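You operate a simulated robot arm through the tools that you are given. There is no shell and no other tool. Be economical: measure what you need, move in short steps, check, and stop when the job is done.

You are at the controls of a simulated two-armed robot. One attempt, no reset.

JOB
Hold the small blue tray on the top of the grey cabinet steady with one hand and put the grommet from the top of the grey cabinet in it with the other.

Only the result counts: the job must be done as asked and must still hold three seconds after the hand-in. Knocking over, shifting, dropping, spilling or breaking anything else fails it.

ROBOT AND FRAMES
Two 7-joint arms with two-finger parallel grippers on one trunk, on a base that drives. Base frame: it is fixed to the floor where the robot stands at the start and does not move with it; the origin is under the middle of the robot, x ahead of it, y to its left, z up; the surface under the hand at the start is at about z = 90. Units: cm, degrees, N and s.
The left shoulder is at the start at [5, 17.7, 117.9], the right one opposite. With the tool pointing down near the work surface each hand reaches from about 22 to 70 cm from the robot's upright axis, wherever it stands, measured 20 degrees to its own side. Payload 3.43 kg a hand.
Tool frame (each hand has its own): the origin (TCP) lies between the finger pads and is the grasp point; the fingertips stand 3.4 cm ahead of it; z points along the fingers, y is the line along which they close. Largest opening 12.8 cm; finger width 2.4, thickness 1.2; the body of the gripper, 4.8 by 13 cm, starts 9.6 cm behind the TCP.
Orientation is that of the tool frame in the base frame, as [roll, pitch, yaw] about the fixed x, y, z axes, in that order (R = Rz(yaw) Ry(pitch) Rx(roll)). With the fingers straight down and closing along the base's y, the tool's x points along the base's -x, its y along +y and its z along -z.

CONTROLS
- The arms move only by the tool play_rows. It takes "left_deltas", "right_deltas" or both (then of equal length, played together; a hand with none holds still); each is a list of rows, each a list of 7 numbers: the closure, from 0 (fully open) to 1 (shut), then the shift along the tool's x, y, z in units of 250 mm (1.0 is 250 mm), then the turn, a rotation vector about the tool's x, y, z in units of 45 degrees (1.0 is 45 degrees). In form: [[jaw, tx, ty, tz, ax, ay, az], ...]. A call has 1 to 8 rows; each row is the pose to reach, as a shift and turn from the pose commanded when the call began, along the tool's axes at that moment. A call with a number of a shift or a turn outside -1 to 1 is refused whole. Each row takes 0.2 s and may step no farther than 5 cm and 8.6 degrees from the row before; otherwise, or with a gripper value out of range, the whole call is refused. Where a pose cannot be reached the arm comes as near as it can. A force on the tool above 40 N (or 10 N above the force at the start of the call, whichever is more), or a blocked arm, ends the call early, and 0.2 s more pass. The fingers move at their own pace (about 10.8 cm/s each) and stop on an object; they squeeze with about 43 N. The grip force told is the motor's: it shows also when the fingers shut on nothing. Time passes only in rows, and 0.2 s behind the last, so rows that repeat a pose let the fingers close. It gives the time, the measured TCP pose, the force on the tool (base axes), the opening and the grip force at its end, in the units of the frame above (readings bear some noise), with the torque about the TCP (base axes, N m) and any sound that the robot's microphone picked up.
- Cameras (640 x 400 px; columns grow to the right, rows downward): "scene" is now at [14.73, 4.73, 134.9]; the picture's right is [0.52, -0.85, 0.00], its down [-0.44, -0.27, -0.85] and it looks along [0.73, 0.45, -0.52] (base axes); focal length 248 px, centre (320, 200). "left" rides on the left gripper at [7.6, 1.1, -16] in its tool frame; the picture's right is [-0.15, 0.99, 0.00], its down [-0.88, -0.13, -0.46] and it looks along [-0.45, -0.07, 0.89] (tool axes); focal length 234 px, centre (320, 200). "right" rides on the right gripper at [7.6, -1.1, -16] in its tool frame; the picture's right is [0.15, 0.99, 0.00], its down [-0.88, 0.13, -0.46] and it looks along [-0.45, 0.07, 0.89] (tool axes); focal length 234 px, centre (320, 200). There is no depth. A picture from a camera that has moved, and an enlarged one, comes with that camera's place and axes in the base frame and with its lens.
- snapshot(camera): a new picture of that camera. The clock stands still meanwhile.
- lift_body(by): slides the trunk up (or, below 0, down) by that many cm; the arms and the scene camera ride with it, the base frame stays. It gives what a move gives, with no picture.
- roll_base(legs): drives the robot by 1 to 6 legs, each [ahead, turn to the left] in cm and degrees, along the robot's own axes; the way and the turn of a leg run together, so that a leg with both is an arc; at most 150 cm and 180 degrees a leg. The arms and the cameras ride along, it lands a little off, and it stops where it bumps. It gives what a move gives.
- turn_head(pan, tilt): turns the head with the scene camera to pan (to the left, within 80 degrees either way) and tilt (down, from -29 to 69), counted from straight ahead of the robot. It gives what a move gives.
- zoom(camera, box): a new picture of the part [left, top, right, bottom] of that camera's present view, enlarged. The clock stands still meanwhile.
- hand_in(): hands the job in; it is judged then, once.

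Go step by step. Nothing tells you exact positions but the pictures and the camera data: compare them with the known pose of the tool, close in by small moves and look again before you grip or let go. The budget is 120 turns and 100 pictures, counting those below and the enlarged ones. Unless the task says otherwise, let go and move clear before handing in, and close with one line.

The tools are called after "Call:" by a JSON object that holds its "op" and its "data". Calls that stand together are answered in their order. play_rows: Moves the arms, as the interface text tells. Its arguments: {"type":"object","properties":{"left_deltas":{"type":"array"},"right_deltas":{"type":"array"}},"required":[]} The other tools are called the same way: lift_body (by) slides the trunk up or down; roll_base (legs) drives the base; turn_head (pan, tilt) turns the head that bears the scene camera; snapshot (camera) takes a picture; zoom (camera, box) takes an enlarged picture of a part of a camera's view; hand_in () hands the job in.

At the start:

```text
time: 0.0
left_ee_pos: [37.37, 50.88, 112.87]
left_tcp_rot: [179.9, 0.0, -179.7]
left_ft_force: [1.6, 0.8, 1.2]
left_moment: [0.01, 0.0, 0.02]
left_grip_width: 12.81
left_grasp_force: 0.0
right_ee_pos: [37.14, 0.3, 118.63]
right_tcp_rot: [-179.9, 0.0, -179.8]
right_ft_force: [0.4, 0.5, 0.2]
right_moment: [-0.01, -0.03, -0.02]
right_grip_width: 12.8
right_grasp_force: 0.1
trunk travel left (down, up): [-35.0, 5.1]
robot x, y, heading: [-0.39, 0.2, -0.1]
head pan, tilt: [31.6, 31.4]
```

scene: 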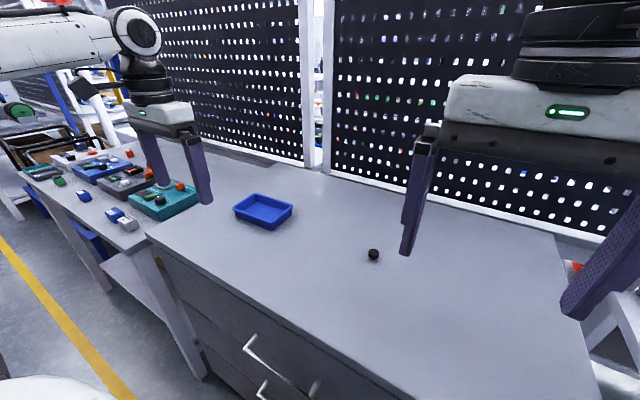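
right: 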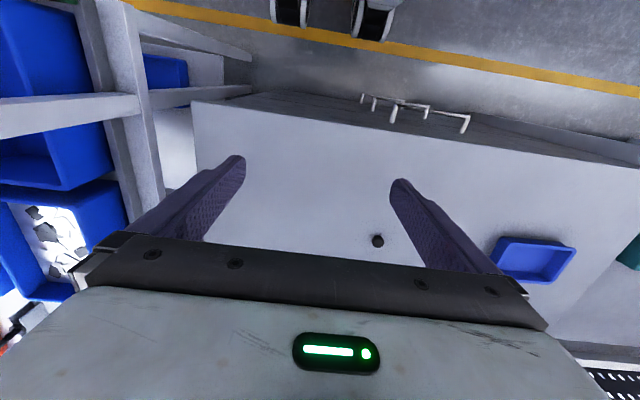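
left: 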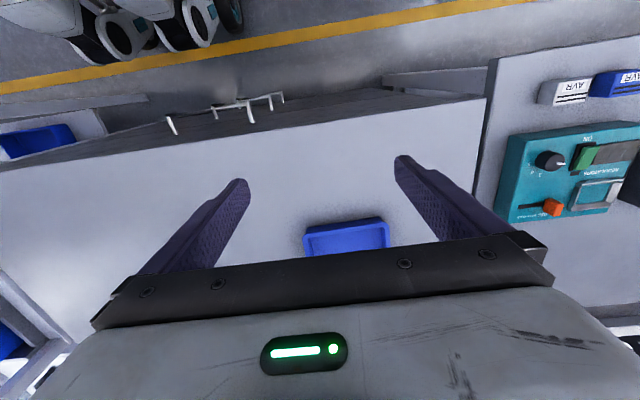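

The grommet looks to be at about (61, 18) and the tray at about (61, 55), which is too far for the hands. I will look around before shifting the base to the left.

Call:
{"op": "turn_head", "data": {"pan": 75, "tilt": 35}}

Call:
{"op": "snapshot", "data": {"camera": "scene"}}

Call:
{"op": "turn_head", "data": {"pan": 0, "tilt": 60}}

Call:
{"op": "snapshot", "data": {"camera": "scene"}}

```text
time: 1.1
left_ee_pos: [37.52, 50.8, 113.05]
left_tcp_rot: [180.0, 0.1, -179.7]
left_ft_force: [0.2, -0.6, -1.0]
left_moment: [-0.03, 0.0, 0.0]
left_grip_width: 12.77
left_grasp_force: 0.0
right_ee_pos: [37.18, 0.46, 118.59]
right_tcp_rot: [-180.0, 0.1, -179.8]
right_ft_force: [0.5, 0.7, 0.3]
right_moment: [0.01, -0.04, -0.02]
right_grip_width: 12.78
right_grasp_force: 0.0
trunk travel left (down, up): [-35.0, 5.1]
robot x, y, heading: [-0.12, -0.05, 0.1]
head pan, tilt: [75.0, 35.0]
```

```text
96 pictures are left
camera scene: at [9.37, 8.52, 134.33], right [0.97, -0.26, 0.0], down [-0.15, -0.55, -0.82], along [0.21, 0.79, -0.57], focal length 248 px, centre (320, 200)
```

scene: 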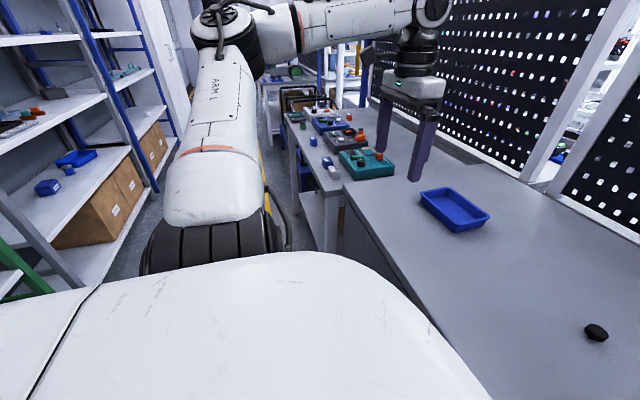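

```text
time: 2.6
left_ee_pos: [37.34, 50.83, 112.96]
left_tcp_rot: [180.0, 0.1, -179.6]
left_ft_force: [-0.1, -0.4, 0.2]
left_moment: [0.01, 0.03, 0.02]
left_grip_width: 12.8
left_grasp_force: 0.0
right_ee_pos: [37.15, 0.41, 118.66]
right_tcp_rot: [-180.0, 0.1, -179.9]
right_ft_force: [0.3, -0.6, -0.2]
right_moment: [0.02, 0.02, 0.02]
right_grip_width: 12.82
right_grasp_force: 0.0
trunk travel left (down, up): [-35.0, 5.1]
robot x, y, heading: [-0.09, 0.19, 0.0]
head pan, tilt: [0.0, 60.0]
```

```text
95 pictures are left
camera scene: at [13.75, 0.03, 130.9], right [0.0, -1.0, 0.0], down [-0.87, 0.0, -0.5], along [0.5, 0.0, -0.87], focal length 248 px, centre (320, 200)
```

scene: 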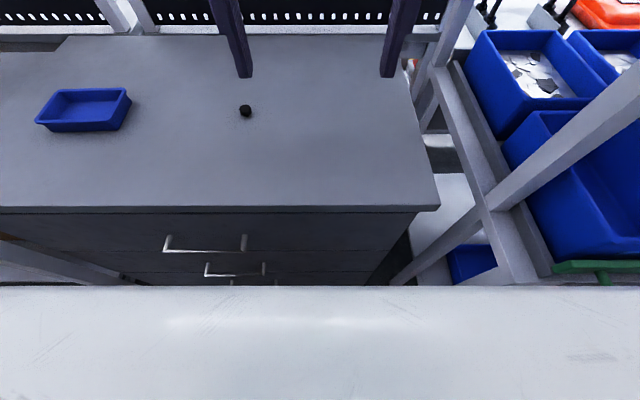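

The way to the left along the aisle is clear, with the shelves beyond x = -100 and the cabinet front at x ≈ 35. I will back off a little, turn left, drive about 48 cm, turn back and close in.

Call:
{"op": "roll_base", "data": {"legs": [[-12, 0], [0, 90], [47, 0], [0, -90]]}}

Call:
{"op": "turn_head", "data": {"pan": 0, "tilt": 50}}

Call:
{"op": "snapshot", "data": {"camera": "scene"}}

```text
time: 13.9
left_ee_pos: [24.15, 98.66, 113.05]
left_tcp_rot: [180.0, 0.0, -179.1]
left_ft_force: [-0.7, -1.1, 0.2]
left_moment: [-0.01, -0.03, -0.02]
left_grip_width: 12.81
left_grasp_force: 0.1
right_ee_pos: [24.41, 48.27, 118.59]
right_tcp_rot: [-180.0, 0.0, -179.1]
right_ft_force: [0.5, -0.1, 0.2]
right_moment: [0.0, 0.01, -0.02]
right_grip_width: 12.8
right_grasp_force: 0.0
trunk travel left (down, up): [-35.0, 5.1]
robot x, y, heading: [-12.33, 47.33, 0.5]
head pan, tilt: [0.0, 60.0]
```

```text
time: 14.6
left_ee_pos: [24.08, 98.69, 112.95]
left_tcp_rot: [-180.0, 0.2, -179.0]
left_ft_force: [-0.1, 0.4, 0.1]
left_moment: [-0.03, 0.0, 0.0]
left_grip_width: 12.8
left_grasp_force: 0.0
right_ee_pos: [24.53, 48.3, 118.67]
right_tcp_rot: [180.0, 0.0, -179.2]
right_ft_force: [0.7, -0.2, 0.0]
right_moment: [0.01, -0.01, -0.01]
right_grip_width: 12.8
right_grasp_force: 0.0
trunk travel left (down, up): [-35.0, 5.1]
robot x, y, heading: [-12.67, 47.39, 0.3]
head pan, tilt: [0.0, 50.0]
```

```text
94 pictures are left
camera scene: at [2.07, 47.61, 132.15], right [0.01, -1.0, 0.0], down [-0.77, -0.01, -0.64], along [0.64, 0.01, -0.77], focal length 248 px, centre (320, 200)
```

scene: 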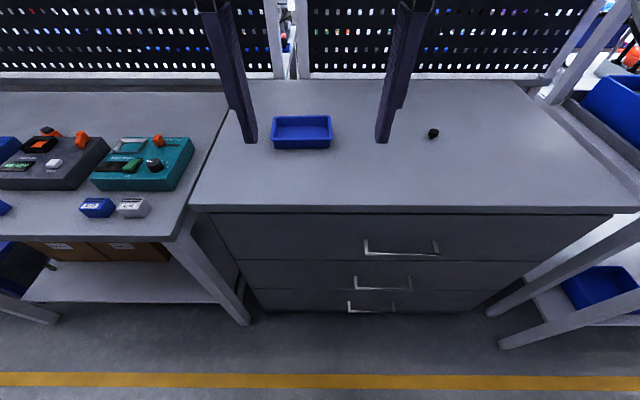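

Base moved cleanly; grommet ≈ (60.9, 17.3), tray ≈ (61, 53.5). Now I drive closer to the cabinet.

Call:
{"op": "roll_base", "data": {"legs": [[15.5, 0]]}}

Call:
{"op": "turn_head", "data": {"pan": 0, "tilt": 45}}

Call:
{"op": "snapshot", "data": {"camera": "scene"}}

Call:
{"op": "snapshot", "data": {"camera": "right"}}

```text
time: 16.0
left_ee_pos: [39.42, 98.71, 112.95]
left_tcp_rot: [180.0, 0.0, -179.2]
left_ft_force: [0.5, 0.7, -0.3]
left_moment: [0.01, 0.03, 0.0]
left_grip_width: 12.79
left_grasp_force: 0.1
right_ee_pos: [39.71, 48.32, 118.55]
right_tcp_rot: [180.0, -0.1, -179.3]
right_ft_force: [0.3, 0.4, 0.4]
right_moment: [0.01, 0.02, 0.01]
right_grip_width: 12.8
right_grasp_force: 0.1
trunk travel left (down, up): [-35.0, 5.1]
robot x, y, heading: [2.39, 47.59, 0.6]
head pan, tilt: [0.0, 50.0]
```

```text
time: 16.7
left_ee_pos: [39.44, 98.81, 113.01]
left_tcp_rot: [180.0, 0.1, -179.2]
left_ft_force: [0.2, -0.3, 0.0]
left_moment: [-0.01, -0.02, 0.05]
left_grip_width: 12.8
left_grasp_force: 0.0
right_ee_pos: [39.49, 48.23, 118.58]
right_tcp_rot: [179.9, 0.0, -179.2]
right_ft_force: [0.5, -0.6, -0.2]
right_moment: [0.0, 0.02, -0.01]
right_grip_width: 12.79
right_grasp_force: 0.0
trunk travel left (down, up): [-35.0, 5.1]
robot x, y, heading: [2.39, 47.44, 0.8]
head pan, tilt: [0.0, 45.0]
```

```text
93 pictures are left
camera scene: at [17.6, 47.73, 132.85], right [0.01, -1.0, 0.0], down [-0.71, -0.01, -0.71], along [0.71, 0.01, -0.71], focal length 248 px, centre (320, 200)
```

scene: 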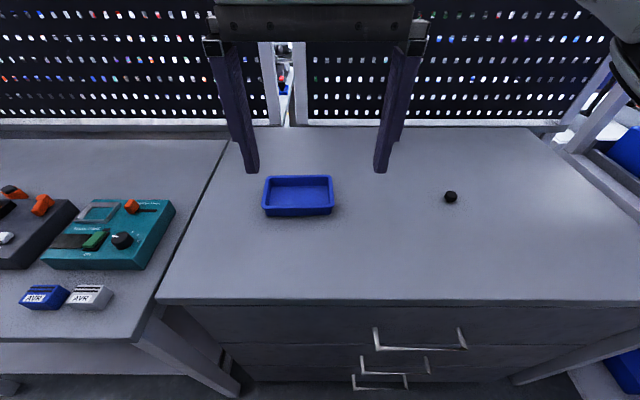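

```text
92 pictures are left
camera right: at [31.96, 47.01, 134.68], right [-0.16, 0.99, 0.0], down [0.88, 0.14, 0.46], along [0.45, 0.07, -0.89], focal length 234 px, centre (320, 200)
```

right: 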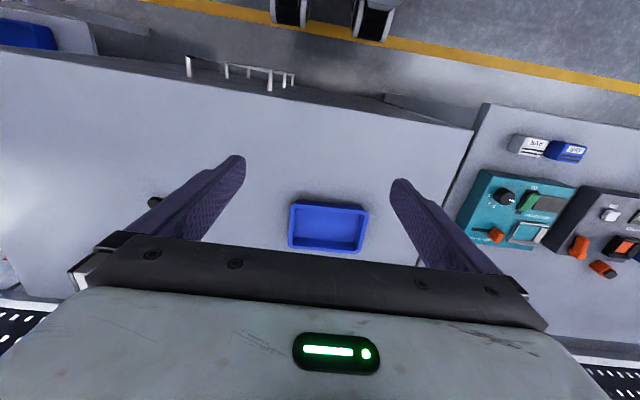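

The tray rim spans about x 54.5–65.5 and y 45–61, with height about 3 cm. The grommet is at about (60.8, 17.1). I'll bring the left hand over the tray's left wall and the right hand over the grommet, moving together.

Call:
{"op": "play_rows", "data": {"left_deltas": [[0, -0.08, -0.147, 0.027, 0, 0, 0], [0, -0.16, -0.293, 0.053, 0, 0, 0], [0, -0.24, -0.44, 0.08, 0, 0, 0], [0, -0.32, -0.587, 0.107, 0, 0, 0], [0, -0.4, -0.733, 0.133, 0, 0, 0], [0, -0.48, -0.88, 0.16, 0, 0, 0]], "right_deltas": [[0, -0.08, -0.12, 0.033, 0, 0, 0], [0, -0.16, -0.24, 0.067, 0, 0, 0], [0, -0.24, -0.36, 0.1, 0, 0, 0], [0, -0.32, -0.48, 0.133, 0, 0, 0], [0, -0.4, -0.6, 0.167, 0, 0, 0], [0, -0.48, -0.72, 0.2, 0, 0, 0]]}}

Call:
{"op": "zoom", "data": {"camera": "scene", "box": [240, 150, 480, 300]}}

```text
time: 18.1
left_ee_pos: [51.81, 76.55, 109.06]
left_tcp_rot: [180.0, -0.1, -179.2]
left_ft_force: [0.4, -0.7, -0.7]
left_moment: [0.04, 0.0, -0.03]
left_grip_width: 12.81
left_grasp_force: 0.1
right_ee_pos: [52.3, 30.16, 113.4]
right_tcp_rot: [179.9, 0.0, -179.2]
right_ft_force: [0.0, -0.8, -0.9]
right_moment: [-0.02, 0.05, 0.03]
right_grip_width: 12.82
right_grasp_force: 0.1
trunk travel left (down, up): [-35.0, 5.1]
robot x, y, heading: [2.16, 47.23, 0.5]
head pan, tilt: [0.0, 45.0]
```

```text
2.67 times, centred on (360, 225) of scene
camera zoom: at [17.7, 47.62, 132.83], right [0.01, -1.0, 0.0], down [-0.71, -0.01, -0.71], along [0.71, 0.01, -0.71], focal length 661 px, centre (213, 133)
```

zoom: 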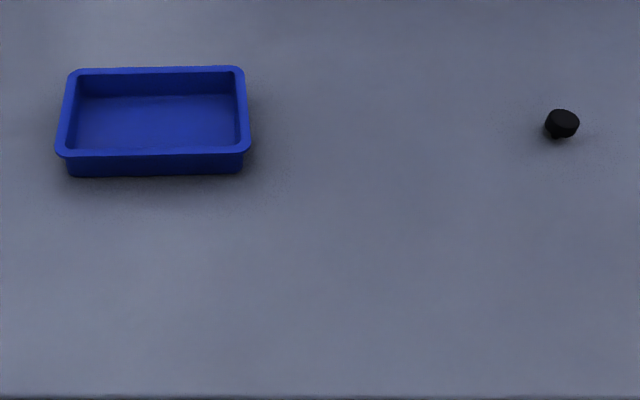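

Grommet is about 3 cm wide, at (60.8, 16.9); the tray's left wall sits near y 60.4. I'm going on to hover positions over each.

Call:
{"op": "play_rows", "data": {"left_deltas": [[0.5, -0.072, -0.13, 0.056, 0, 0, 0], [0.5, -0.144, -0.26, 0.112, 0, 0, 0], [0.5, -0.215, -0.389, 0.168, 0, 0, 0], [0.5, -0.287, -0.519, 0.224, 0, 0, 0], [0.5, -0.359, -0.649, 0.28, 0, 0, 0], [0.5, -0.359, -0.649, 0.28, 0, 0, 0]], "right_deltas": [[0.4, -0.066, -0.107, 0.083, 0, 0, 0], [0.4, -0.133, -0.215, 0.166, 0, 0, 0], [0.4, -0.199, -0.322, 0.25, 0, 0, 0], [0.4, -0.266, -0.43, 0.333, 0, 0, 0], [0.4, -0.332, -0.537, 0.416, 0, 0, 0], [0.4, -0.332, -0.537, 0.416, 0, 0, 0]]}}

Call:
{"op": "snapshot", "data": {"camera": "scene"}}

Call:
{"op": "snapshot", "data": {"camera": "right"}}

Call:
{"op": "snapshot", "data": {"camera": "left"}}

```text
time: 19.5
left_ee_pos: [54.21, 67.2, 102.94]
left_tcp_rot: [-179.9, 0.2, -179.1]
left_ft_force: [0.3, 0.5, 0.0]
left_moment: [0.01, 0.04, 0.0]
left_grip_width: 6.39
left_grasp_force: 0.1
left hand out of reach, approached as far as the arm can: row 3, 4, 5, 6
right_ee_pos: [60.71, 16.82, 103.29]
right_tcp_rot: [-180.0, 0.0, -179.2]
right_ft_force: [0.2, -0.3, 0.0]
right_moment: [-0.01, 0.0, -0.01]
right_grip_width: 7.68
right_grasp_force: 0.0
trunk travel left (down, up): [-35.0, 5.1]
robot x, y, heading: [2.4, 47.71, 0.3]
head pan, tilt: [0.0, 45.0]
```

```text
90 pictures are left
camera scene: at [17.6, 47.76, 132.85], right [0.01, -1.0, 0.0], down [-0.71, -0.01, -0.71], along [0.71, 0.01, -0.71], focal length 248 px, centre (320, 200)
```

scene: 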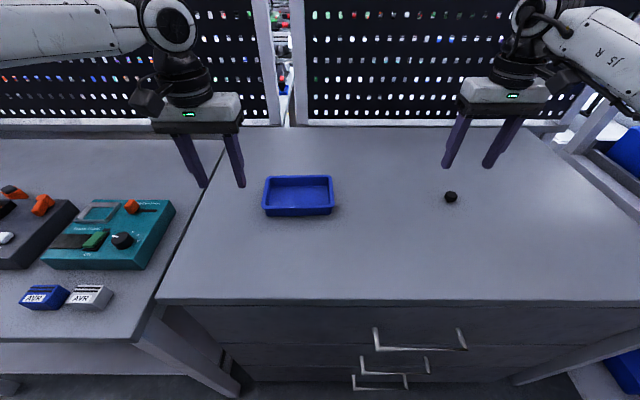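

```text
89 pictures are left
camera right: at [52.95, 15.6, 119.3], right [-0.16, 0.99, 0.0], down [0.88, 0.14, 0.46], along [0.45, 0.07, -0.89], focal length 234 px, centre (320, 200)
```

right: 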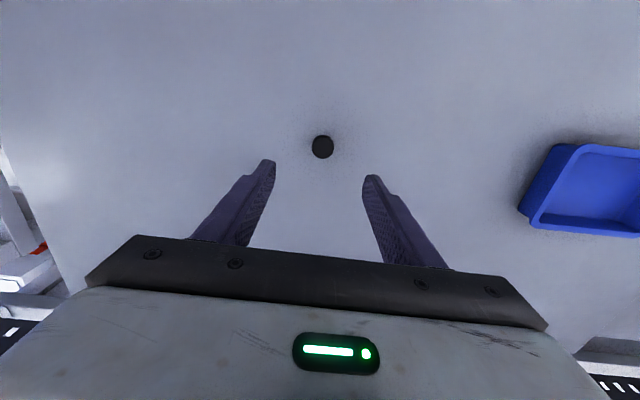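

```text
88 pictures are left
camera left: at [46.68, 68.28, 119.06], right [0.13, 0.99, 0.0], down [0.88, -0.12, 0.46], along [0.45, -0.06, -0.89], focal length 234 px, centre (320, 200)
```

left: 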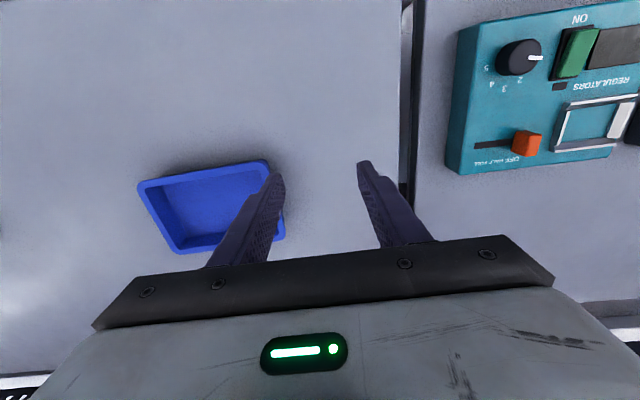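

The right hand is well placed over the grommet, but the left hand stopped short at (54, 67). I'll retry a smaller step to see which direction is limiting.

Call:
{"op": "play_rows", "data": {"left_deltas": [[0.5, 0, 0, -0.05, 0, 0, 0], [0.5, 0, 0, -0.1, 0, 0, 0]]}}

```text
time: 20.1
left_ee_pos: [54.18, 67.15, 105.47]
left_tcp_rot: [-180.0, 0.1, -179.2]
left_ft_force: [-0.4, -0.1, 0.1]
left_moment: [-0.05, 0.0, 0.01]
left_grip_width: 6.41
left_grasp_force: 0.0
right_ee_pos: [60.56, 16.92, 103.35]
right_tcp_rot: [180.0, 0.0, -179.2]
right_ft_force: [0.9, 0.1, 0.0]
right_moment: [-0.01, -0.03, 0.02]
right_grip_width: 7.68
right_grasp_force: 0.1
trunk travel left (down, up): [-35.0, 5.1]
robot x, y, heading: [2.74, 47.38, 0.6]
head pan, tilt: [0.0, 45.0]
```

The reference is the reached pose. Now I move inward first, then forward.

Call:
{"op": "play_rows", "data": {"left_deltas": [[0.5, 0.05, -0.1, 0, 0, 0, 0], [0.5, 0.1, -0.2, 0, 0, 0, 0], [0.5, 0.1, -0.26, 0, 0, 0, 0], [0.5, 0.0, -0.26, 0, 0, 0, 0], [0.5, -0.1, -0.265, 0, 0, 0, 0], [0.5, -0.2, -0.27, 0, 0, 0, 0], [0.5, -0.272, -0.274, 0, 0, 0, 0]]}}

```text
time: 21.7
left_ee_pos: [53.43, 66.35, 105.27]
left_tcp_rot: [-180.0, 0.2, -179.2]
left_ft_force: [0.1, 0.5, 0.3]
left_moment: [-0.01, -0.01, -0.03]
left_grip_width: 6.39
left_grasp_force: 0.1
left hand out of reach, approached as far as the arm can: row 1, 2, 3, 4, 5, 6, 7
right_ee_pos: [60.62, 16.91, 103.2]
right_tcp_rot: [180.0, 0.1, -179.2]
right_ft_force: [0.3, 0.2, 0.1]
right_moment: [0.01, 0.01, 0.01]
right_grip_width: 7.7
right_grasp_force: 0.0
trunk travel left (down, up): [-35.0, 5.1]
robot x, y, heading: [2.15, 47.33, 0.7]
head pan, tilt: [0.0, 45.0]
```

The left arm seems to hit a joint limit when moving inward at this yaw. I'll test turning the hand clockwise, which would also let it pinch the tray's front wall instead.

Call:
{"op": "play_rows", "data": {"left_deltas": [[0.5, 0, 0, 0, 0, 0, 0.18], [0.5, 0, 0, 0, 0, 0, 0.36], [0.5, 0, 0, 0, 0, 0, 0.54], [0.5, 0, -0.05, 0, 0, 0, 0.72], [0.5, 0, -0.1, 0, 0, 0, 0.9], [0.5, 0, -0.2, 0, 0, 0, 1.0]]}}

```text
time: 23.1
left_ee_pos: [51.26, 64.11, 105.26]
left_tcp_rot: [179.9, 0.3, 135.8]
left_ft_force: [0.0, 0.7, 0.0]
left_moment: [-0.02, -0.01, -0.01]
left_grip_width: 6.43
left_grasp_force: 0.1
left hand out of reach, approached as far as the arm can: row 4, 5, 6
right_ee_pos: [60.61, 16.99, 103.28]
right_tcp_rot: [-179.9, 0.1, -179.2]
right_ft_force: [-0.3, 0.3, 0.5]
right_moment: [-0.03, 0.01, 0.01]
right_grip_width: 7.68
right_grasp_force: 0.1
trunk travel left (down, up): [-35.0, 5.1]
robot x, y, heading: [2.34, 47.6, 0.4]
head pan, tilt: [0.0, 45.0]
```

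Turning is free but inward travel is still limited. I'll look at the left arm's posture.

Call:
{"op": "turn_head", "data": {"pan": 60, "tilt": 10}}

Call:
{"op": "snapshot", "data": {"camera": "scene"}}

Call:
{"op": "turn_head", "data": {"pan": -60, "tilt": 10}}

Call:
{"op": "snapshot", "data": {"camera": "scene"}}

```text
time: 24.4
left_ee_pos: [51.06, 64.03, 105.24]
left_tcp_rot: [-179.9, 0.3, 135.9]
left_ft_force: [0.0, 0.4, -0.1]
left_moment: [0.0, -0.02, 0.0]
left_grip_width: 6.4
left_grasp_force: 0.1
right_ee_pos: [60.65, 16.97, 103.27]
right_tcp_rot: [180.0, 0.0, -179.1]
right_ft_force: [0.5, 0.2, -0.2]
right_moment: [0.0, 0.03, 0.02]
right_grip_width: 7.69
right_grasp_force: 0.0
trunk travel left (down, up): [-35.0, 5.1]
robot x, y, heading: [2.02, 47.49, 0.3]
head pan, tilt: [60.0, 10.0]
```

```text
87 pictures are left
camera scene: at [14.06, 55.75, 138.34], right [0.87, -0.49, 0.0], down [-0.09, -0.15, -0.98], along [0.49, 0.86, -0.17], focal length 248 px, centre (320, 200)
```

scene: 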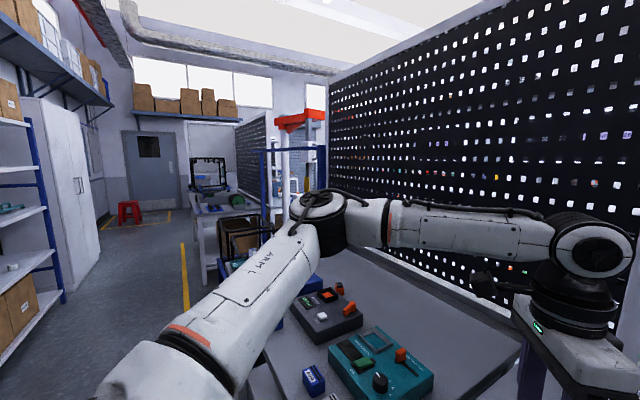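

```text
time: 26.4
left_ee_pos: [51.26, 64.08, 105.08]
left_tcp_rot: [180.0, 0.3, 135.9]
left_ft_force: [0.7, 0.0, -0.2]
left_moment: [0.0, 0.0, 0.03]
left_grip_width: 6.4
left_grasp_force: 0.1
right_ee_pos: [60.63, 16.85, 103.31]
right_tcp_rot: [-180.0, 0.0, -179.2]
right_ft_force: [0.0, -0.5, -0.2]
right_moment: [0.0, -0.01, 0.03]
right_grip_width: 7.65
right_grasp_force: 0.1
trunk travel left (down, up): [-35.0, 5.1]
robot x, y, heading: [2.34, 47.49, 0.5]
head pan, tilt: [-60.0, 10.0]
```

```text
86 pictures are left
camera scene: at [14.2, 39.65, 138.34], right [-0.86, -0.51, 0.0], down [-0.09, 0.15, -0.98], along [0.5, -0.85, -0.17], focal length 248 px, centre (320, 200)
```

scene: 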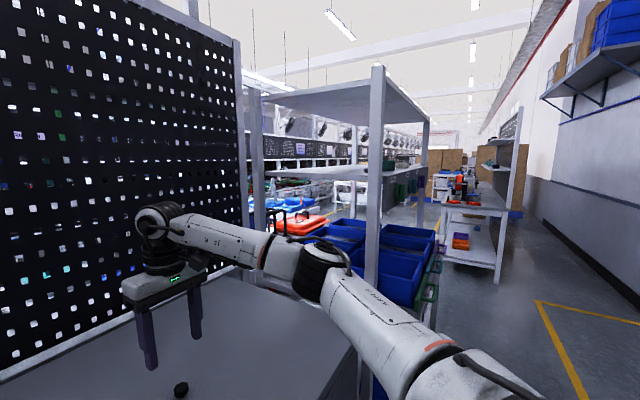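

Both elbows stick out; the left upper arm seems pinned. I'll retract the left hand inward and up to let the arm fold differently, then go forward again.

Call:
{"op": "play_rows", "data": {"left_deltas": [[0.5, 0.025, -0.135, -0.08, 0, 0, 0], [0.5, 0.05, -0.27, -0.16, 0, 0, 0], [0.5, 0.074, -0.406, -0.24, 0, 0, 0], [0.5, 0.1, -0.54, -0.32, 0, 0, 0], [0.5, 0.124, -0.677, -0.4, 0, 0, 0]]}}

```text
time: 27.6
left_ee_pos: [39.25, 58.91, 112.99]
left_tcp_rot: [-179.8, 0.2, 136.2]
left_ft_force: [0.6, 0.5, 0.9]
left_moment: [0.0, 0.04, 0.05]
left_grip_width: 6.41
left_grasp_force: 0.1
left hand out of reach, approached as far as the arm can: row 2, 3, 4, 5
right_ee_pos: [60.68, 16.94, 103.22]
right_tcp_rot: [180.0, 0.0, -179.2]
right_ft_force: [0.1, 0.0, 0.4]
right_moment: [-0.02, 0.03, 0.03]
right_grip_width: 7.67
right_grasp_force: 0.0
trunk travel left (down, up): [-35.0, 5.1]
robot x, y, heading: [2.65, 47.59, 0.6]
head pan, tilt: [-60.0, 10.0]
```

The left elbow is effectively pinned near (34, 90). Before choosing a remedy I'll test whether the right hand can come inward to the tray.

Call:
{"op": "play_rows", "data": {"right_deltas": [[0.4, 0, 0.16, -0.04, 0, 0, 0], [0.4, 0, 0.32, -0.08, 0, 0, 0], [0.4, 0, 0.48, -0.12, 0, 0, 0], [0.4, 0, 0.64, -0.16, 0, 0, 0], [0.4, 0, 0.8, -0.16, 0, 0, 0], [0.4, 0, 0.96, -0.16, 0, 0, 0]]}}

```text
time: 29.0
left_ee_pos: [39.04, 58.94, 113.04]
left_tcp_rot: [-180.0, 0.3, 136.1]
left_ft_force: [0.5, 1.0, -1.2]
left_moment: [-0.03, 0.01, -0.02]
left_grip_width: 6.41
left_grasp_force: 0.0
right_ee_pos: [59.97, 41.13, 107.45]
right_tcp_rot: [-180.0, 0.0, -179.3]
right_ft_force: [0.1, 0.4, -0.8]
right_moment: [-0.04, 0.03, 0.03]
right_grip_width: 7.7
right_grasp_force: 0.1
trunk travel left (down, up): [-35.0, 5.1]
robot x, y, heading: [2.33, 47.46, 0.6]
head pan, tilt: [-60.0, 10.0]
```

The right arm comes inward without trouble, so only the left arm is in an awkward posture. I'll send the right hand back over the grommet. The left hand turns to pinch the tray's front wall (closing along x), and then leans outward so its fingers reach inward.

Call:
{"op": "play_rows", "data": {"left_deltas": [[0.5, 0.003, 0.06, 0.02, 0, 0, 0.17], [0.5, 0.007, 0.12, 0.04, 0, 0, 0.34], [0.5, 0.01, 0.18, 0.06, 0, 0, 0.51], [0.5, 0.013, 0.25, 0.08, 0, 0, 0.68], [0.5, 0.017, 0.31, 0.1, 0, 0, 0.85], [0.5, 0.02, 0.37, 0.12, 0, 0, 1.0]], "right_deltas": [[0.4, 0, -0.16, 0, 0, 0, 0], [0.4, 0, -0.32, 0, 0, 0, 0], [0.4, 0, -0.48, 0.04, 0, 0, 0], [0.4, 0, -0.64, 0.08, 0, 0, 0], [0.4, 0, -0.8, 0.12, 0, 0, 0], [0.4, 0, -0.96, 0.16, 0, 0, 0]]}}

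Call:
{"op": "play_rows", "data": {"left_deltas": [[0.5, 0, 0, 0, 0, -0.17, 0], [0.5, 0, 0, 0, 0, -0.34, 0], [0.5, 0, 0, 0, 0, -0.51, 0], [0.5, 0, 0, 0, 0, -0.68, 0], [0.5, 0, 0, 0, 0, -0.8, 0]]}}

Call:
{"op": "turn_head", "data": {"pan": 0, "tilt": 45}}

Call:
{"op": "snapshot", "data": {"camera": "scene"}}

```text
time: 30.4
left_ee_pos: [45.22, 65.7, 109.73]
left_tcp_rot: [179.9, 0.0, 90.7]
left_ft_force: [-0.8, 0.5, -0.2]
left_moment: [0.02, 0.04, 0.01]
left_grip_width: 6.4
left_grasp_force: 0.1
right_ee_pos: [60.65, 16.98, 103.18]
right_tcp_rot: [180.0, 0.1, -179.3]
right_ft_force: [0.6, -0.2, 0.4]
right_moment: [0.01, 0.02, -0.03]
right_grip_width: 7.68
right_grasp_force: 0.0
trunk travel left (down, up): [-35.0, 5.1]
robot x, y, heading: [2.13, 47.96, 0.4]
head pan, tilt: [-60.0, 10.0]
```

```text
time: 31.6
left_ee_pos: [45.07, 65.75, 109.51]
left_tcp_rot: [179.9, 36.1, 90.8]
left_ft_force: [0.1, 0.2, 0.2]
left_moment: [0.03, 0.02, -0.03]
left_grip_width: 6.42
left_grasp_force: 0.1
right_ee_pos: [60.61, 17.08, 103.18]
right_tcp_rot: [-179.9, 0.0, -179.2]
right_ft_force: [0.5, -0.4, 0.2]
right_moment: [0.0, 0.04, 0.0]
right_grip_width: 7.66
right_grasp_force: 0.1
trunk travel left (down, up): [-35.0, 5.1]
robot x, y, heading: [2.52, 47.33, 0.5]
head pan, tilt: [-60.0, 10.0]
```

```text
time: 32.9
left_ee_pos: [45.19, 65.78, 109.59]
left_tcp_rot: [179.9, 36.0, 90.9]
left_ft_force: [0.2, 0.1, -0.6]
left_moment: [-0.01, 0.0, 0.02]
left_grip_width: 6.41
left_grasp_force: 0.0
right_ee_pos: [60.63, 17.12, 103.27]
right_tcp_rot: [-180.0, 0.1, -179.2]
right_ft_force: [0.7, -0.8, -0.1]
right_moment: [0.02, 0.02, -0.01]
right_grip_width: 7.68
right_grasp_force: 0.1
trunk travel left (down, up): [-35.0, 5.1]
robot x, y, heading: [2.4, 47.26, 0.5]
head pan, tilt: [0.0, 45.0]
```

```text
85 pictures are left
camera scene: at [17.61, 47.73, 132.85], right [0.01, -1.0, 0.0], down [-0.71, -0.01, -0.71], along [0.71, 0.01, -0.71], focal length 248 px, centre (320, 200)
```

scene: 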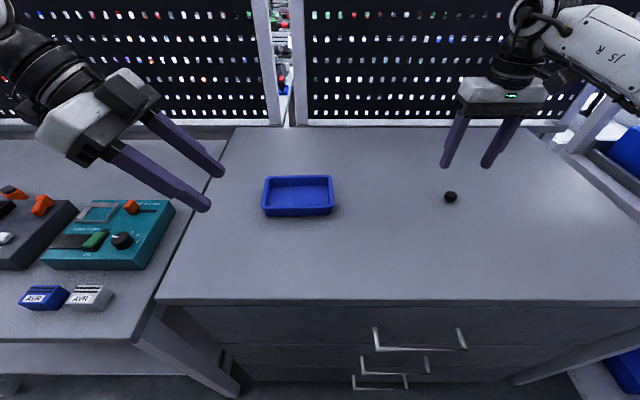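

The left hand is leaned 36° outward, which looks right. Moving it to above the tray's front wall, left part.

Call:
{"op": "play_rows", "data": {"left_deltas": [[0.5, -0.024, 0.104, 0.111, 0, 0, 0], [0.5, -0.047, 0.208, 0.222, 0, 0, 0], [0.5, -0.071, 0.312, 0.333, 0, 0, 0], [0.5, -0.094, 0.416, 0.444, 0, 0, 0]]}}

Call:
{"op": "snapshot", "data": {"camera": "scene"}}

Call:
{"op": "snapshot", "data": {"camera": "left"}}

```text
time: 33.9
left_ee_pos: [55.92, 57.28, 101.93]
left_tcp_rot: [179.8, 36.0, 90.9]
left_ft_force: [1.1, 0.1, -0.2]
left_moment: [0.02, -0.02, 0.0]
left_grip_width: 6.39
left_grasp_force: 0.0
right_ee_pos: [60.7, 17.09, 103.09]
right_tcp_rot: [180.0, 0.0, -179.1]
right_ft_force: [-0.4, 1.0, -0.2]
right_moment: [0.0, 0.04, 0.04]
right_grip_width: 7.67
right_grasp_force: 0.0
trunk travel left (down, up): [-35.0, 5.1]
robot x, y, heading: [2.52, 47.56, 0.6]
head pan, tilt: [0.0, 45.0]
```

```text
84 pictures are left
camera scene: at [17.66, 47.66, 132.84], right [0.01, -1.0, 0.0], down [-0.71, -0.01, -0.71], along [0.71, 0.01, -0.71], focal length 248 px, centre (320, 200)
```

scene: 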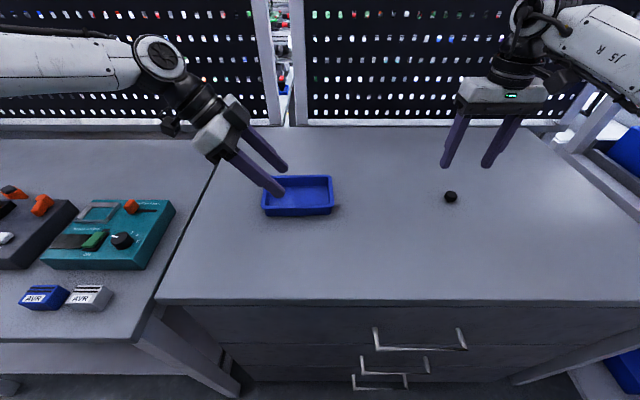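

```text
83 pictures are left
camera left: at [56.79, 72.87, 110.67], right [0.99, -0.1, 0.09], down [-0.12, -0.45, 0.89], along [-0.05, -0.89, -0.46], focal length 234 px, centre (320, 200)
```

left: 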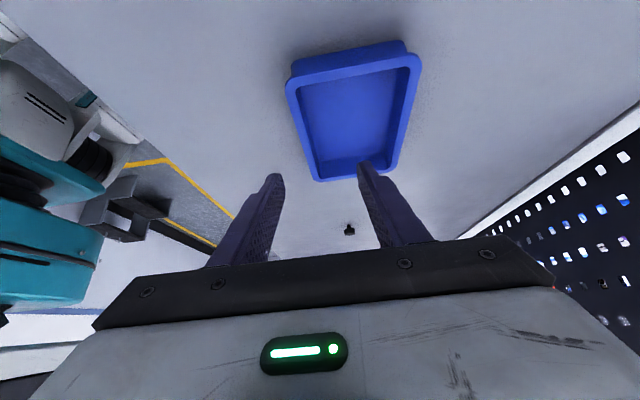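

Both cameras agree on a rim height of about 3.5–4 cm with the front rim at x ≈ 54.4–55.4. I descend most of the way with the fingers straddling the front wall, then check.

Call:
{"op": "play_rows", "data": {"left_deltas": [[0.5, 0.0, -0.028, 0.0, 0, 0, 0], [0.5, 0.05, -0.028, 0.069, 0, 0, 0], [0.5, 0.1, -0.028, 0.138, 0, 0, 0]]}}

Call:
{"op": "zoom", "data": {"camera": "scene", "box": [200, 110, 360, 230]}}

Call:
{"op": "snapshot", "data": {"camera": "left"}}

```text
time: 34.7
left_ee_pos: [54.78, 57.28, 97.47]
left_tcp_rot: [179.9, 36.1, 90.8]
left_ft_force: [0.7, -0.5, 0.8]
left_moment: [0.01, 0.05, -0.03]
left_grip_width: 6.4
left_grasp_force: 0.1
right_ee_pos: [60.61, 17.14, 103.24]
right_tcp_rot: [-179.9, -0.1, -179.2]
right_ft_force: [0.1, 0.8, -0.3]
right_moment: [-0.02, 0.01, 0.04]
right_grip_width: 7.69
right_grasp_force: 0.0
trunk travel left (down, up): [-35.0, 5.1]
robot x, y, heading: [2.43, 47.46, 0.7]
head pan, tilt: [0.0, 45.0]
```

```text
3.33 times, centred on (280, 170) of scene
camera zoom: at [17.62, 47.72, 132.85], right [0.01, -1.0, 0.0], down [-0.71, -0.01, -0.71], along [0.71, 0.01, -0.71], focal length 827 px, centre (453, 300)
```

zoom: 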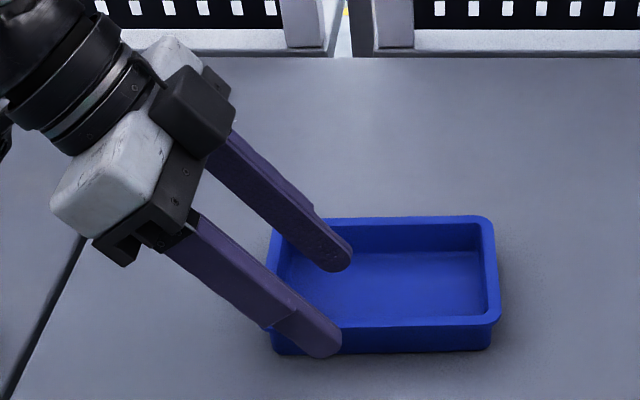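

```text
81 pictures are left
camera left: at [55.75, 72.95, 106.18], right [0.99, -0.1, 0.09], down [-0.12, -0.45, 0.89], along [-0.05, -0.89, -0.46], focal length 234 px, centre (320, 200)
```

left: 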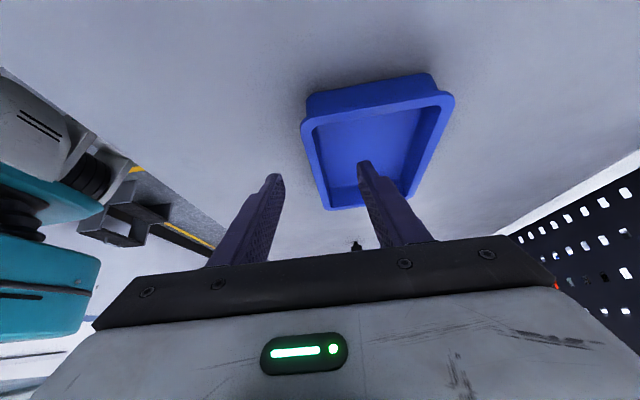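

The fingers straddle the front wall and are centred within a few millimetres. I lower the last 2.4 cm and close gently on the wall.

Call:
{"op": "play_rows", "data": {"left_deltas": [[0.5, 0.028, 0.004, 0.039, 0, 0, 0], [0.5, 0.056, 0.008, 0.078, 0, 0, 0], [0.5, 0.056, 0.008, 0.078, 0, 0, 0], [0.65, 0.056, 0.008, 0.078, 0, 0, 0], [0.65, 0.056, 0.008, 0.078, 0, 0, 0]]}}

Call:
{"op": "zoom", "data": {"camera": "scene", "box": [200, 110, 360, 230]}}

Call:
{"op": "zoom", "data": {"camera": "left", "box": [240, 60, 480, 240]}}

```text
time: 35.9
left_ee_pos: [54.39, 57.82, 95.69]
left_tcp_rot: [179.9, 36.1, 90.9]
left_ft_force: [0.8, -1.7, 0.0]
left_moment: [-0.02, 0.02, 0.02]
left_grip_width: 4.5
left_grasp_force: 0.1
left hand out of reach, approached as far as the arm can: row 2, 3, 4, 5
right_ee_pos: [60.66, 17.11, 103.14]
right_tcp_rot: [179.9, 0.0, -179.1]
right_ft_force: [-0.4, -0.2, 0.0]
right_moment: [-0.04, 0.01, 0.0]
right_grip_width: 7.68
right_grasp_force: 0.1
trunk travel left (down, up): [-35.0, 5.1]
robot x, y, heading: [2.37, 47.3, 0.6]
head pan, tilt: [0.0, 45.0]
```

```text
3.33 times, centred on (280, 170) of scene
camera zoom: at [17.61, 47.73, 132.85], right [0.01, -1.0, 0.0], down [-0.71, -0.01, -0.71], along [0.71, 0.01, -0.71], focal length 827 px, centre (453, 300)
```

zoom: 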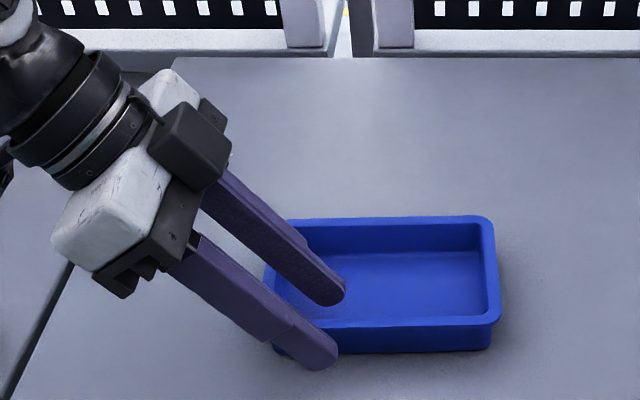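

```text
2.22 times, centred on (360, 150) of left
camera zoom: at [55.35, 73.44, 104.28], right [0.99, -0.1, 0.09], down [-0.13, -0.45, 0.89], along [-0.05, -0.89, -0.46], focal length 520 px, centre (231, 311)
```

zoom: 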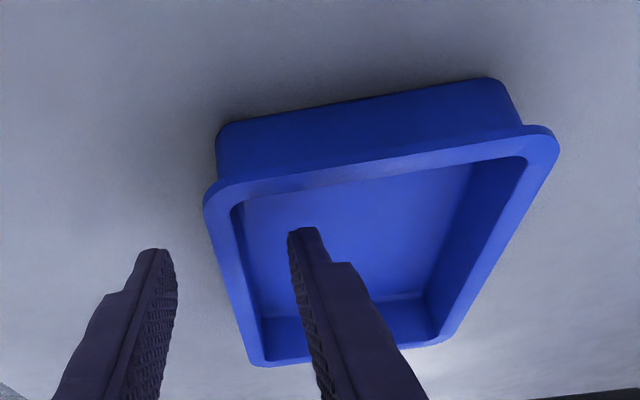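

The left hand reached its limit about 0.7 cm high but well centred on the wall. Lowering the trunk 1.2 cm brings the fingers down with the same posture.

Call:
{"op": "lift_body", "data": {"by": -1.2}}

Call:
{"op": "zoom", "data": {"camera": "left", "box": [240, 60, 480, 240]}}

```text
time: 36.5
left_ee_pos: [54.41, 57.84, 94.47]
left_tcp_rot: [179.9, 36.1, 90.8]
left_ft_force: [0.0, 0.8, 0.1]
left_moment: [-0.03, -0.02, 0.0]
left_grip_width: 4.51
left_grasp_force: 0.1
right_ee_pos: [60.69, 17.12, 102.05]
right_tcp_rot: [180.0, 0.0, -179.2]
right_ft_force: [0.9, -0.3, 0.3]
right_moment: [-0.01, 0.03, 0.03]
right_grip_width: 7.68
right_grasp_force: 0.0
trunk travel left (down, up): [-33.8, 6.3]
robot x, y, heading: [2.3, 47.83, 0.1]
head pan, tilt: [0.0, 45.0]
```

```text
2.22 times, centred on (360, 150) of left
camera zoom: at [55.34, 73.45, 103.09], right [0.99, -0.1, 0.09], down [-0.13, -0.45, 0.89], along [-0.05, -0.89, -0.46], focal length 520 px, centre (231, 311)
```

zoom: 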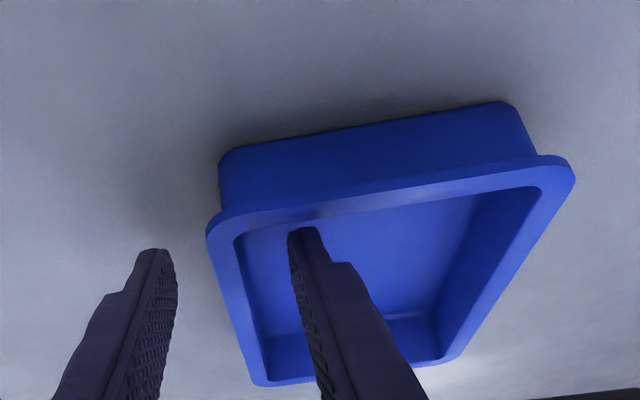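

The fingers are now inside and outside the wall. I close the left hand on it in steps.

Call:
{"op": "play_rows", "data": {"left_deltas": [[0.75, 0, 0, 0, 0, 0, 0], [0.82, 0, 0, 0, 0, 0, 0], [0.87, 0, 0, 0, 0, 0, 0], [0.92, 0, 0, 0, 0, 0, 0], [1.0, 0, 0, 0, 0, 0, 0], [1.0, 0, 0, 0, 0, 0, 0]]}}

Call:
{"op": "snapshot", "data": {"camera": "scene"}}

Call:
{"op": "zoom", "data": {"camera": "left", "box": [240, 60, 480, 240]}}

Call:
{"op": "zoom", "data": {"camera": "right", "box": [200, 60, 440, 210]}}

```text
time: 37.9
left_ee_pos: [54.52, 57.84, 94.48]
left_tcp_rot: [-180.0, 36.1, 90.8]
left_ft_force: [0.0, 0.3, 0.4]
left_moment: [-0.06, 0.07, 0.01]
left_grip_width: 0.22
left_grasp_force: 37.0
right_ee_pos: [60.66, 17.09, 101.96]
right_tcp_rot: [-179.9, 0.0, -179.2]
right_ft_force: [0.0, -0.2, 1.1]
right_moment: [-0.01, -0.01, 0.02]
right_grip_width: 7.67
right_grasp_force: 0.0
trunk travel left (down, up): [-33.8, 6.3]
robot x, y, heading: [2.52, 47.93, 0.5]
head pan, tilt: [0.0, 45.0]
```

```text
77 pictures are left
camera scene: at [17.6, 47.74, 131.65], right [0.01, -1.0, 0.0], down [-0.71, -0.01, -0.71], along [0.71, 0.01, -0.71], focal length 248 px, centre (320, 200)
```

scene: 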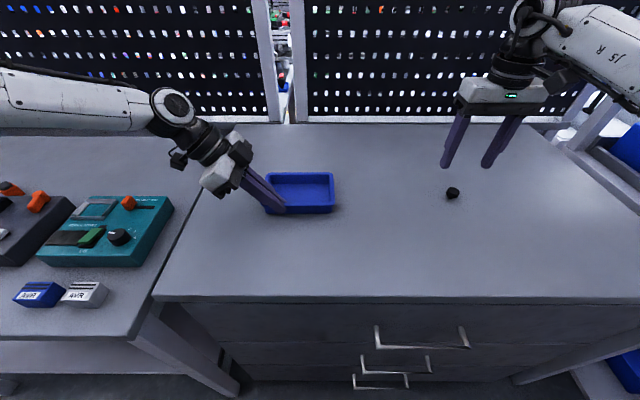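

```text
2.22 times, centred on (360, 150) of left
camera zoom: at [55.35, 73.45, 103.09], right [0.99, -0.1, 0.09], down [-0.13, -0.45, 0.89], along [-0.05, -0.89, -0.45], focal length 520 px, centre (231, 311)
```

zoom: 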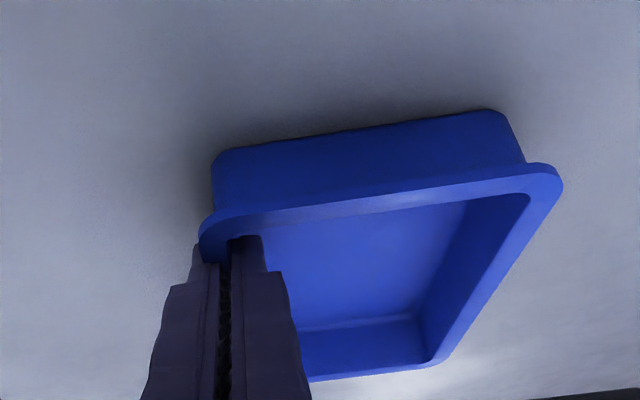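

```text
2.67 times, centred on (320, 135) of right
camera zoom: at [52.99, 15.84, 118.09], right [-0.16, 0.99, 0.0], down [0.88, 0.14, 0.46], along [0.45, 0.07, -0.89], focal length 624 px, centre (320, 373)
```

zoom: 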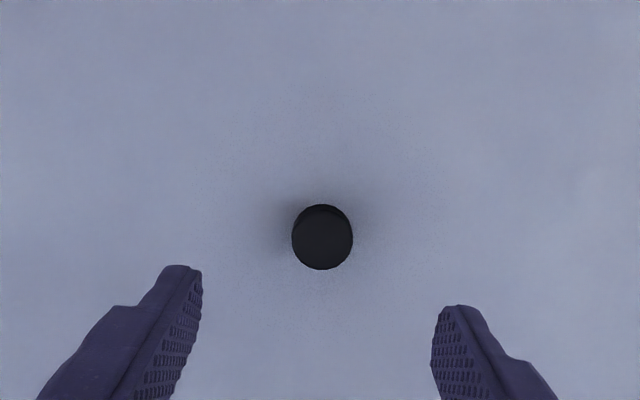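

The left hand holds the wall (37 N, 0.22 cm). The grommet sits between the right fingers at about (60.2, 17.0), so I lower the right hand over it.

Call:
{"op": "play_rows", "data": {"right_deltas": [[0.4, 0.014, 0, 0.11, 0, 0, 0], [0.4, 0.014, 0, 0.22, 0, 0, 0], [0.4, 0.014, 0, 0.31, 0, 0, 0], [0.4, 0.014, 0, 0.31, 0, 0, 0]]}}

Call:
{"op": "zoom", "data": {"camera": "right", "box": [200, 100, 440, 250]}}

Call:
{"op": "zoom", "data": {"camera": "scene", "box": [220, 120, 520, 270]}}

```text
time: 38.9
left_ee_pos: [54.42, 57.78, 94.56]
left_tcp_rot: [179.9, 36.0, 90.9]
left_ft_force: [0.8, 0.0, 0.2]
left_moment: [-0.07, 0.05, -0.01]
left_grip_width: 0.23
left_grasp_force: 36.9
right_ee_pos: [60.33, 16.93, 94.32]
right_tcp_rot: [179.9, 0.0, -179.2]
right_ft_force: [0.4, 0.0, -0.7]
right_moment: [-0.01, -0.03, -0.01]
right_grip_width: 7.67
right_grasp_force: 0.0
trunk travel left (down, up): [-33.8, 6.3]
robot x, y, heading: [2.38, 47.49, 0.5]
head pan, tilt: [0.0, 45.0]
```

```text
2.67 times, centred on (320, 175) of right
camera zoom: at [52.65, 15.73, 110.29], right [-0.16, 0.99, 0.0], down [0.88, 0.14, 0.46], along [0.45, 0.07, -0.89], focal length 624 px, centre (320, 267)
```

zoom: 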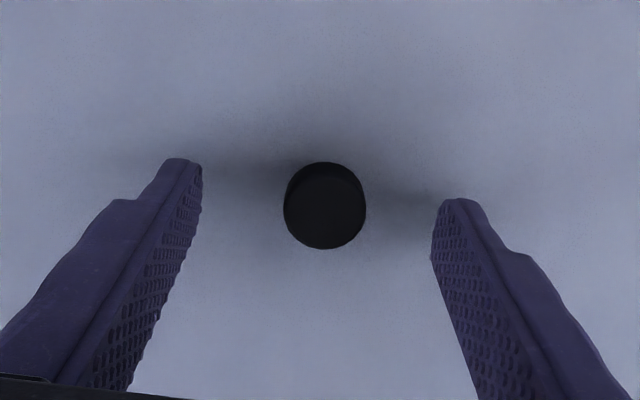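

```text
2.13 times, centred on (370, 195) of scene
camera zoom: at [17.6, 47.73, 131.65], right [0.01, -1.0, 0.0], down [-0.71, -0.01, -0.71], along [0.71, 0.01, -0.71], focal length 529 px, centre (213, 211)
```

zoom: 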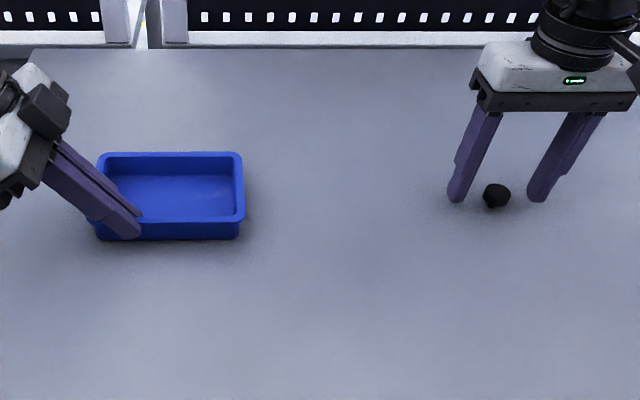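

The grommet is nicely between the fingers, about 3 mm nearer to me. I make a small correction and then close.

Call:
{"op": "play_rows", "data": {"right_deltas": [[0.4, 0.013, 0, 0.008, 0, 0, 0], [0.6, 0.013, 0, 0.008, 0, 0, 0], [0.8, 0.013, 0, 0.008, 0, 0, 0], [1.0, 0.013, 0, 0.008, 0, 0, 0], [1.0, 0.013, 0, 0.008, 0, 0, 0], [1.0, 0.013, 0, 0.008, 0, 0, 0]]}}

Call:
{"op": "zoom", "data": {"camera": "right", "box": [200, 100, 440, 250]}}

```text
time: 40.3
left_ee_pos: [54.43, 57.92, 94.53]
left_tcp_rot: [179.9, 36.0, 90.8]
left_ft_force: [0.0, -0.9, 1.0]
left_moment: [-0.02, 0.06, 0.01]
left_grip_width: 0.22
left_grasp_force: 36.5
right_ee_pos: [59.88, 16.95, 94.12]
right_tcp_rot: [-180.0, -0.1, -179.2]
right_ft_force: [0.0, 0.1, 1.0]
right_moment: [0.04, 0.02, 0.03]
right_grip_width: 2.17
right_grasp_force: 42.7
trunk travel left (down, up): [-33.8, 6.3]
robot x, y, heading: [2.49, 47.46, 0.7]
head pan, tilt: [0.0, 45.0]
```

```text
2.67 times, centred on (320, 175) of right
camera zoom: at [52.31, 15.75, 110.11], right [-0.16, 0.99, 0.0], down [0.88, 0.14, 0.46], along [0.45, 0.07, -0.89], focal length 624 px, centre (320, 267)
```

zoom: 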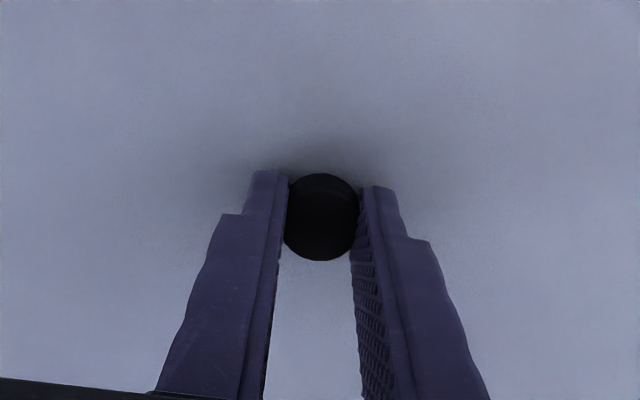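

The grommet is gripped (2.17 cm, 43 N). I lift it 7 cm and carry it towards the tray.

Call:
{"op": "play_rows", "data": {"right_deltas": [[1, 0, 0, -0.14, 0, 0, 0], [1, 0, 0, -0.28, 0, 0, 0], [1, 0, 0.15, -0.28, 0, 0, 0], [1, -0.01, 0.3, -0.28, 0, 0, 0], [1, -0.02, 0.45, -0.28, 0, 0, 0], [1, -0.03, 0.6, -0.28, 0, 0, 0], [1, -0.04, 0.75, -0.28, 0, 0, 0], [1, -0.05, 0.88, -0.28, 0, 0, 0]]}}

Call:
{"op": "snapshot", "data": {"camera": "scene"}}

```text
time: 42.1
left_ee_pos: [54.4, 58.06, 94.43]
left_tcp_rot: [179.8, 36.0, 90.8]
left_ft_force: [-0.5, 2.5, 2.0]
left_moment: [0.15, 0.09, -0.03]
left_grip_width: 0.23
left_grasp_force: 36.4
right_ee_pos: [61.07, 39.35, 101.01]
right_tcp_rot: [-180.0, 0.1, -179.2]
right_ft_force: [-0.3, 0.0, 0.1]
right_moment: [-0.01, 0.03, 0.01]
right_grip_width: 2.15
right_grasp_force: 42.4
trunk travel left (down, up): [-33.8, 6.3]
robot x, y, heading: [2.41, 47.43, 0.7]
head pan, tilt: [0.0, 45.0]
```

```text
71 pictures are left
camera scene: at [17.59, 47.78, 131.65], right [0.01, -1.0, 0.0], down [-0.71, -0.01, -0.71], along [0.71, 0.01, -0.71], focal length 248 px, centre (320, 200)
```

scene: 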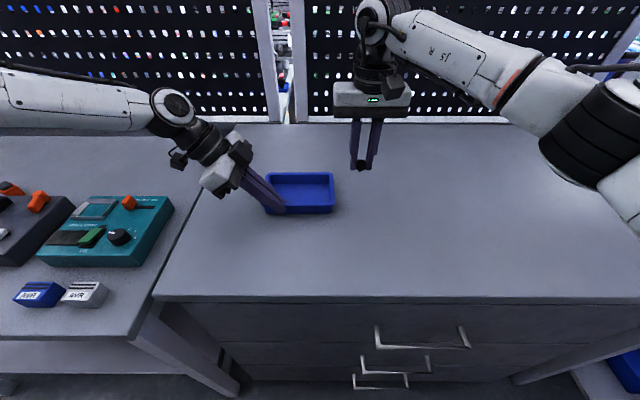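

The grommet is held securely. Now over the tray's right half at about (60.3, 50.5).

Call:
{"op": "play_rows", "data": {"right_deltas": [[1, 0.01, 0.15, 0, 0, 0, 0], [1, 0.02, 0.3, 0, 0, 0, 0], [1, 0.03, 0.446, 0, 0, 0, 0], [1, 0.03, 0.446, 0, 0, 0, 0]]}}

Call:
{"op": "zoom", "data": {"camera": "scene", "box": [200, 100, 400, 225]}}

Call:
{"op": "snapshot", "data": {"camera": "right"}}

```text
time: 43.1
left_ee_pos: [54.41, 57.77, 94.45]
left_tcp_rot: [180.0, 36.0, 90.7]
left_ft_force: [-0.5, -0.6, 1.3]
left_moment: [0.06, 0.03, 0.0]
left_grip_width: 0.24
left_grasp_force: 37.0
right_ee_pos: [59.99, 50.34, 101.39]
right_tcp_rot: [179.9, 0.0, -179.3]
right_ft_force: [-0.1, -0.1, -1.3]
right_moment: [0.03, 0.03, 0.0]
right_grip_width: 2.15
right_grasp_force: 42.9
trunk travel left (down, up): [-33.8, 6.3]
robot x, y, heading: [2.32, 47.26, 0.5]
head pan, tilt: [0.0, 45.0]
```

```text
3.20 times, centred on (300, 162) of scene
camera zoom: at [17.61, 47.71, 131.65], right [0.01, -1.0, 0.0], down [-0.71, -0.01, -0.71], along [0.71, 0.01, -0.71], focal length 794 px, centre (384, 320)
```

zoom: 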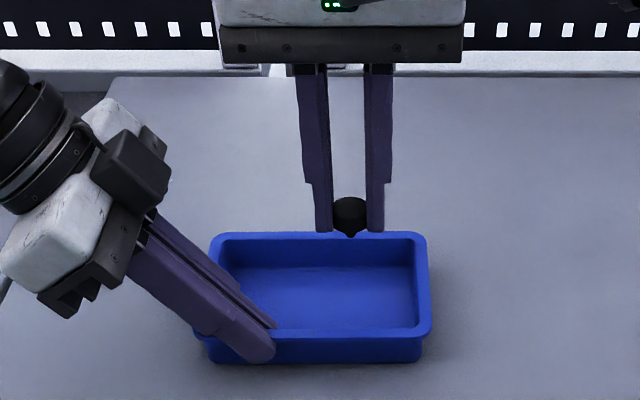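

```text
69 pictures are left
camera right: at [52.3, 49.03, 117.31], right [-0.16, 0.99, 0.0], down [0.88, 0.14, 0.46], along [0.45, 0.07, -0.89], focal length 234 px, centre (320, 200)
```

right: 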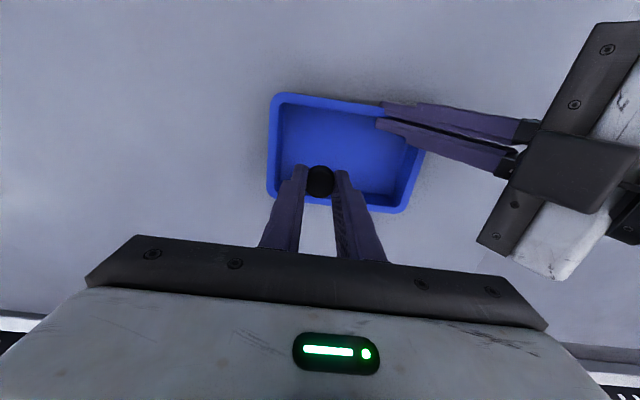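

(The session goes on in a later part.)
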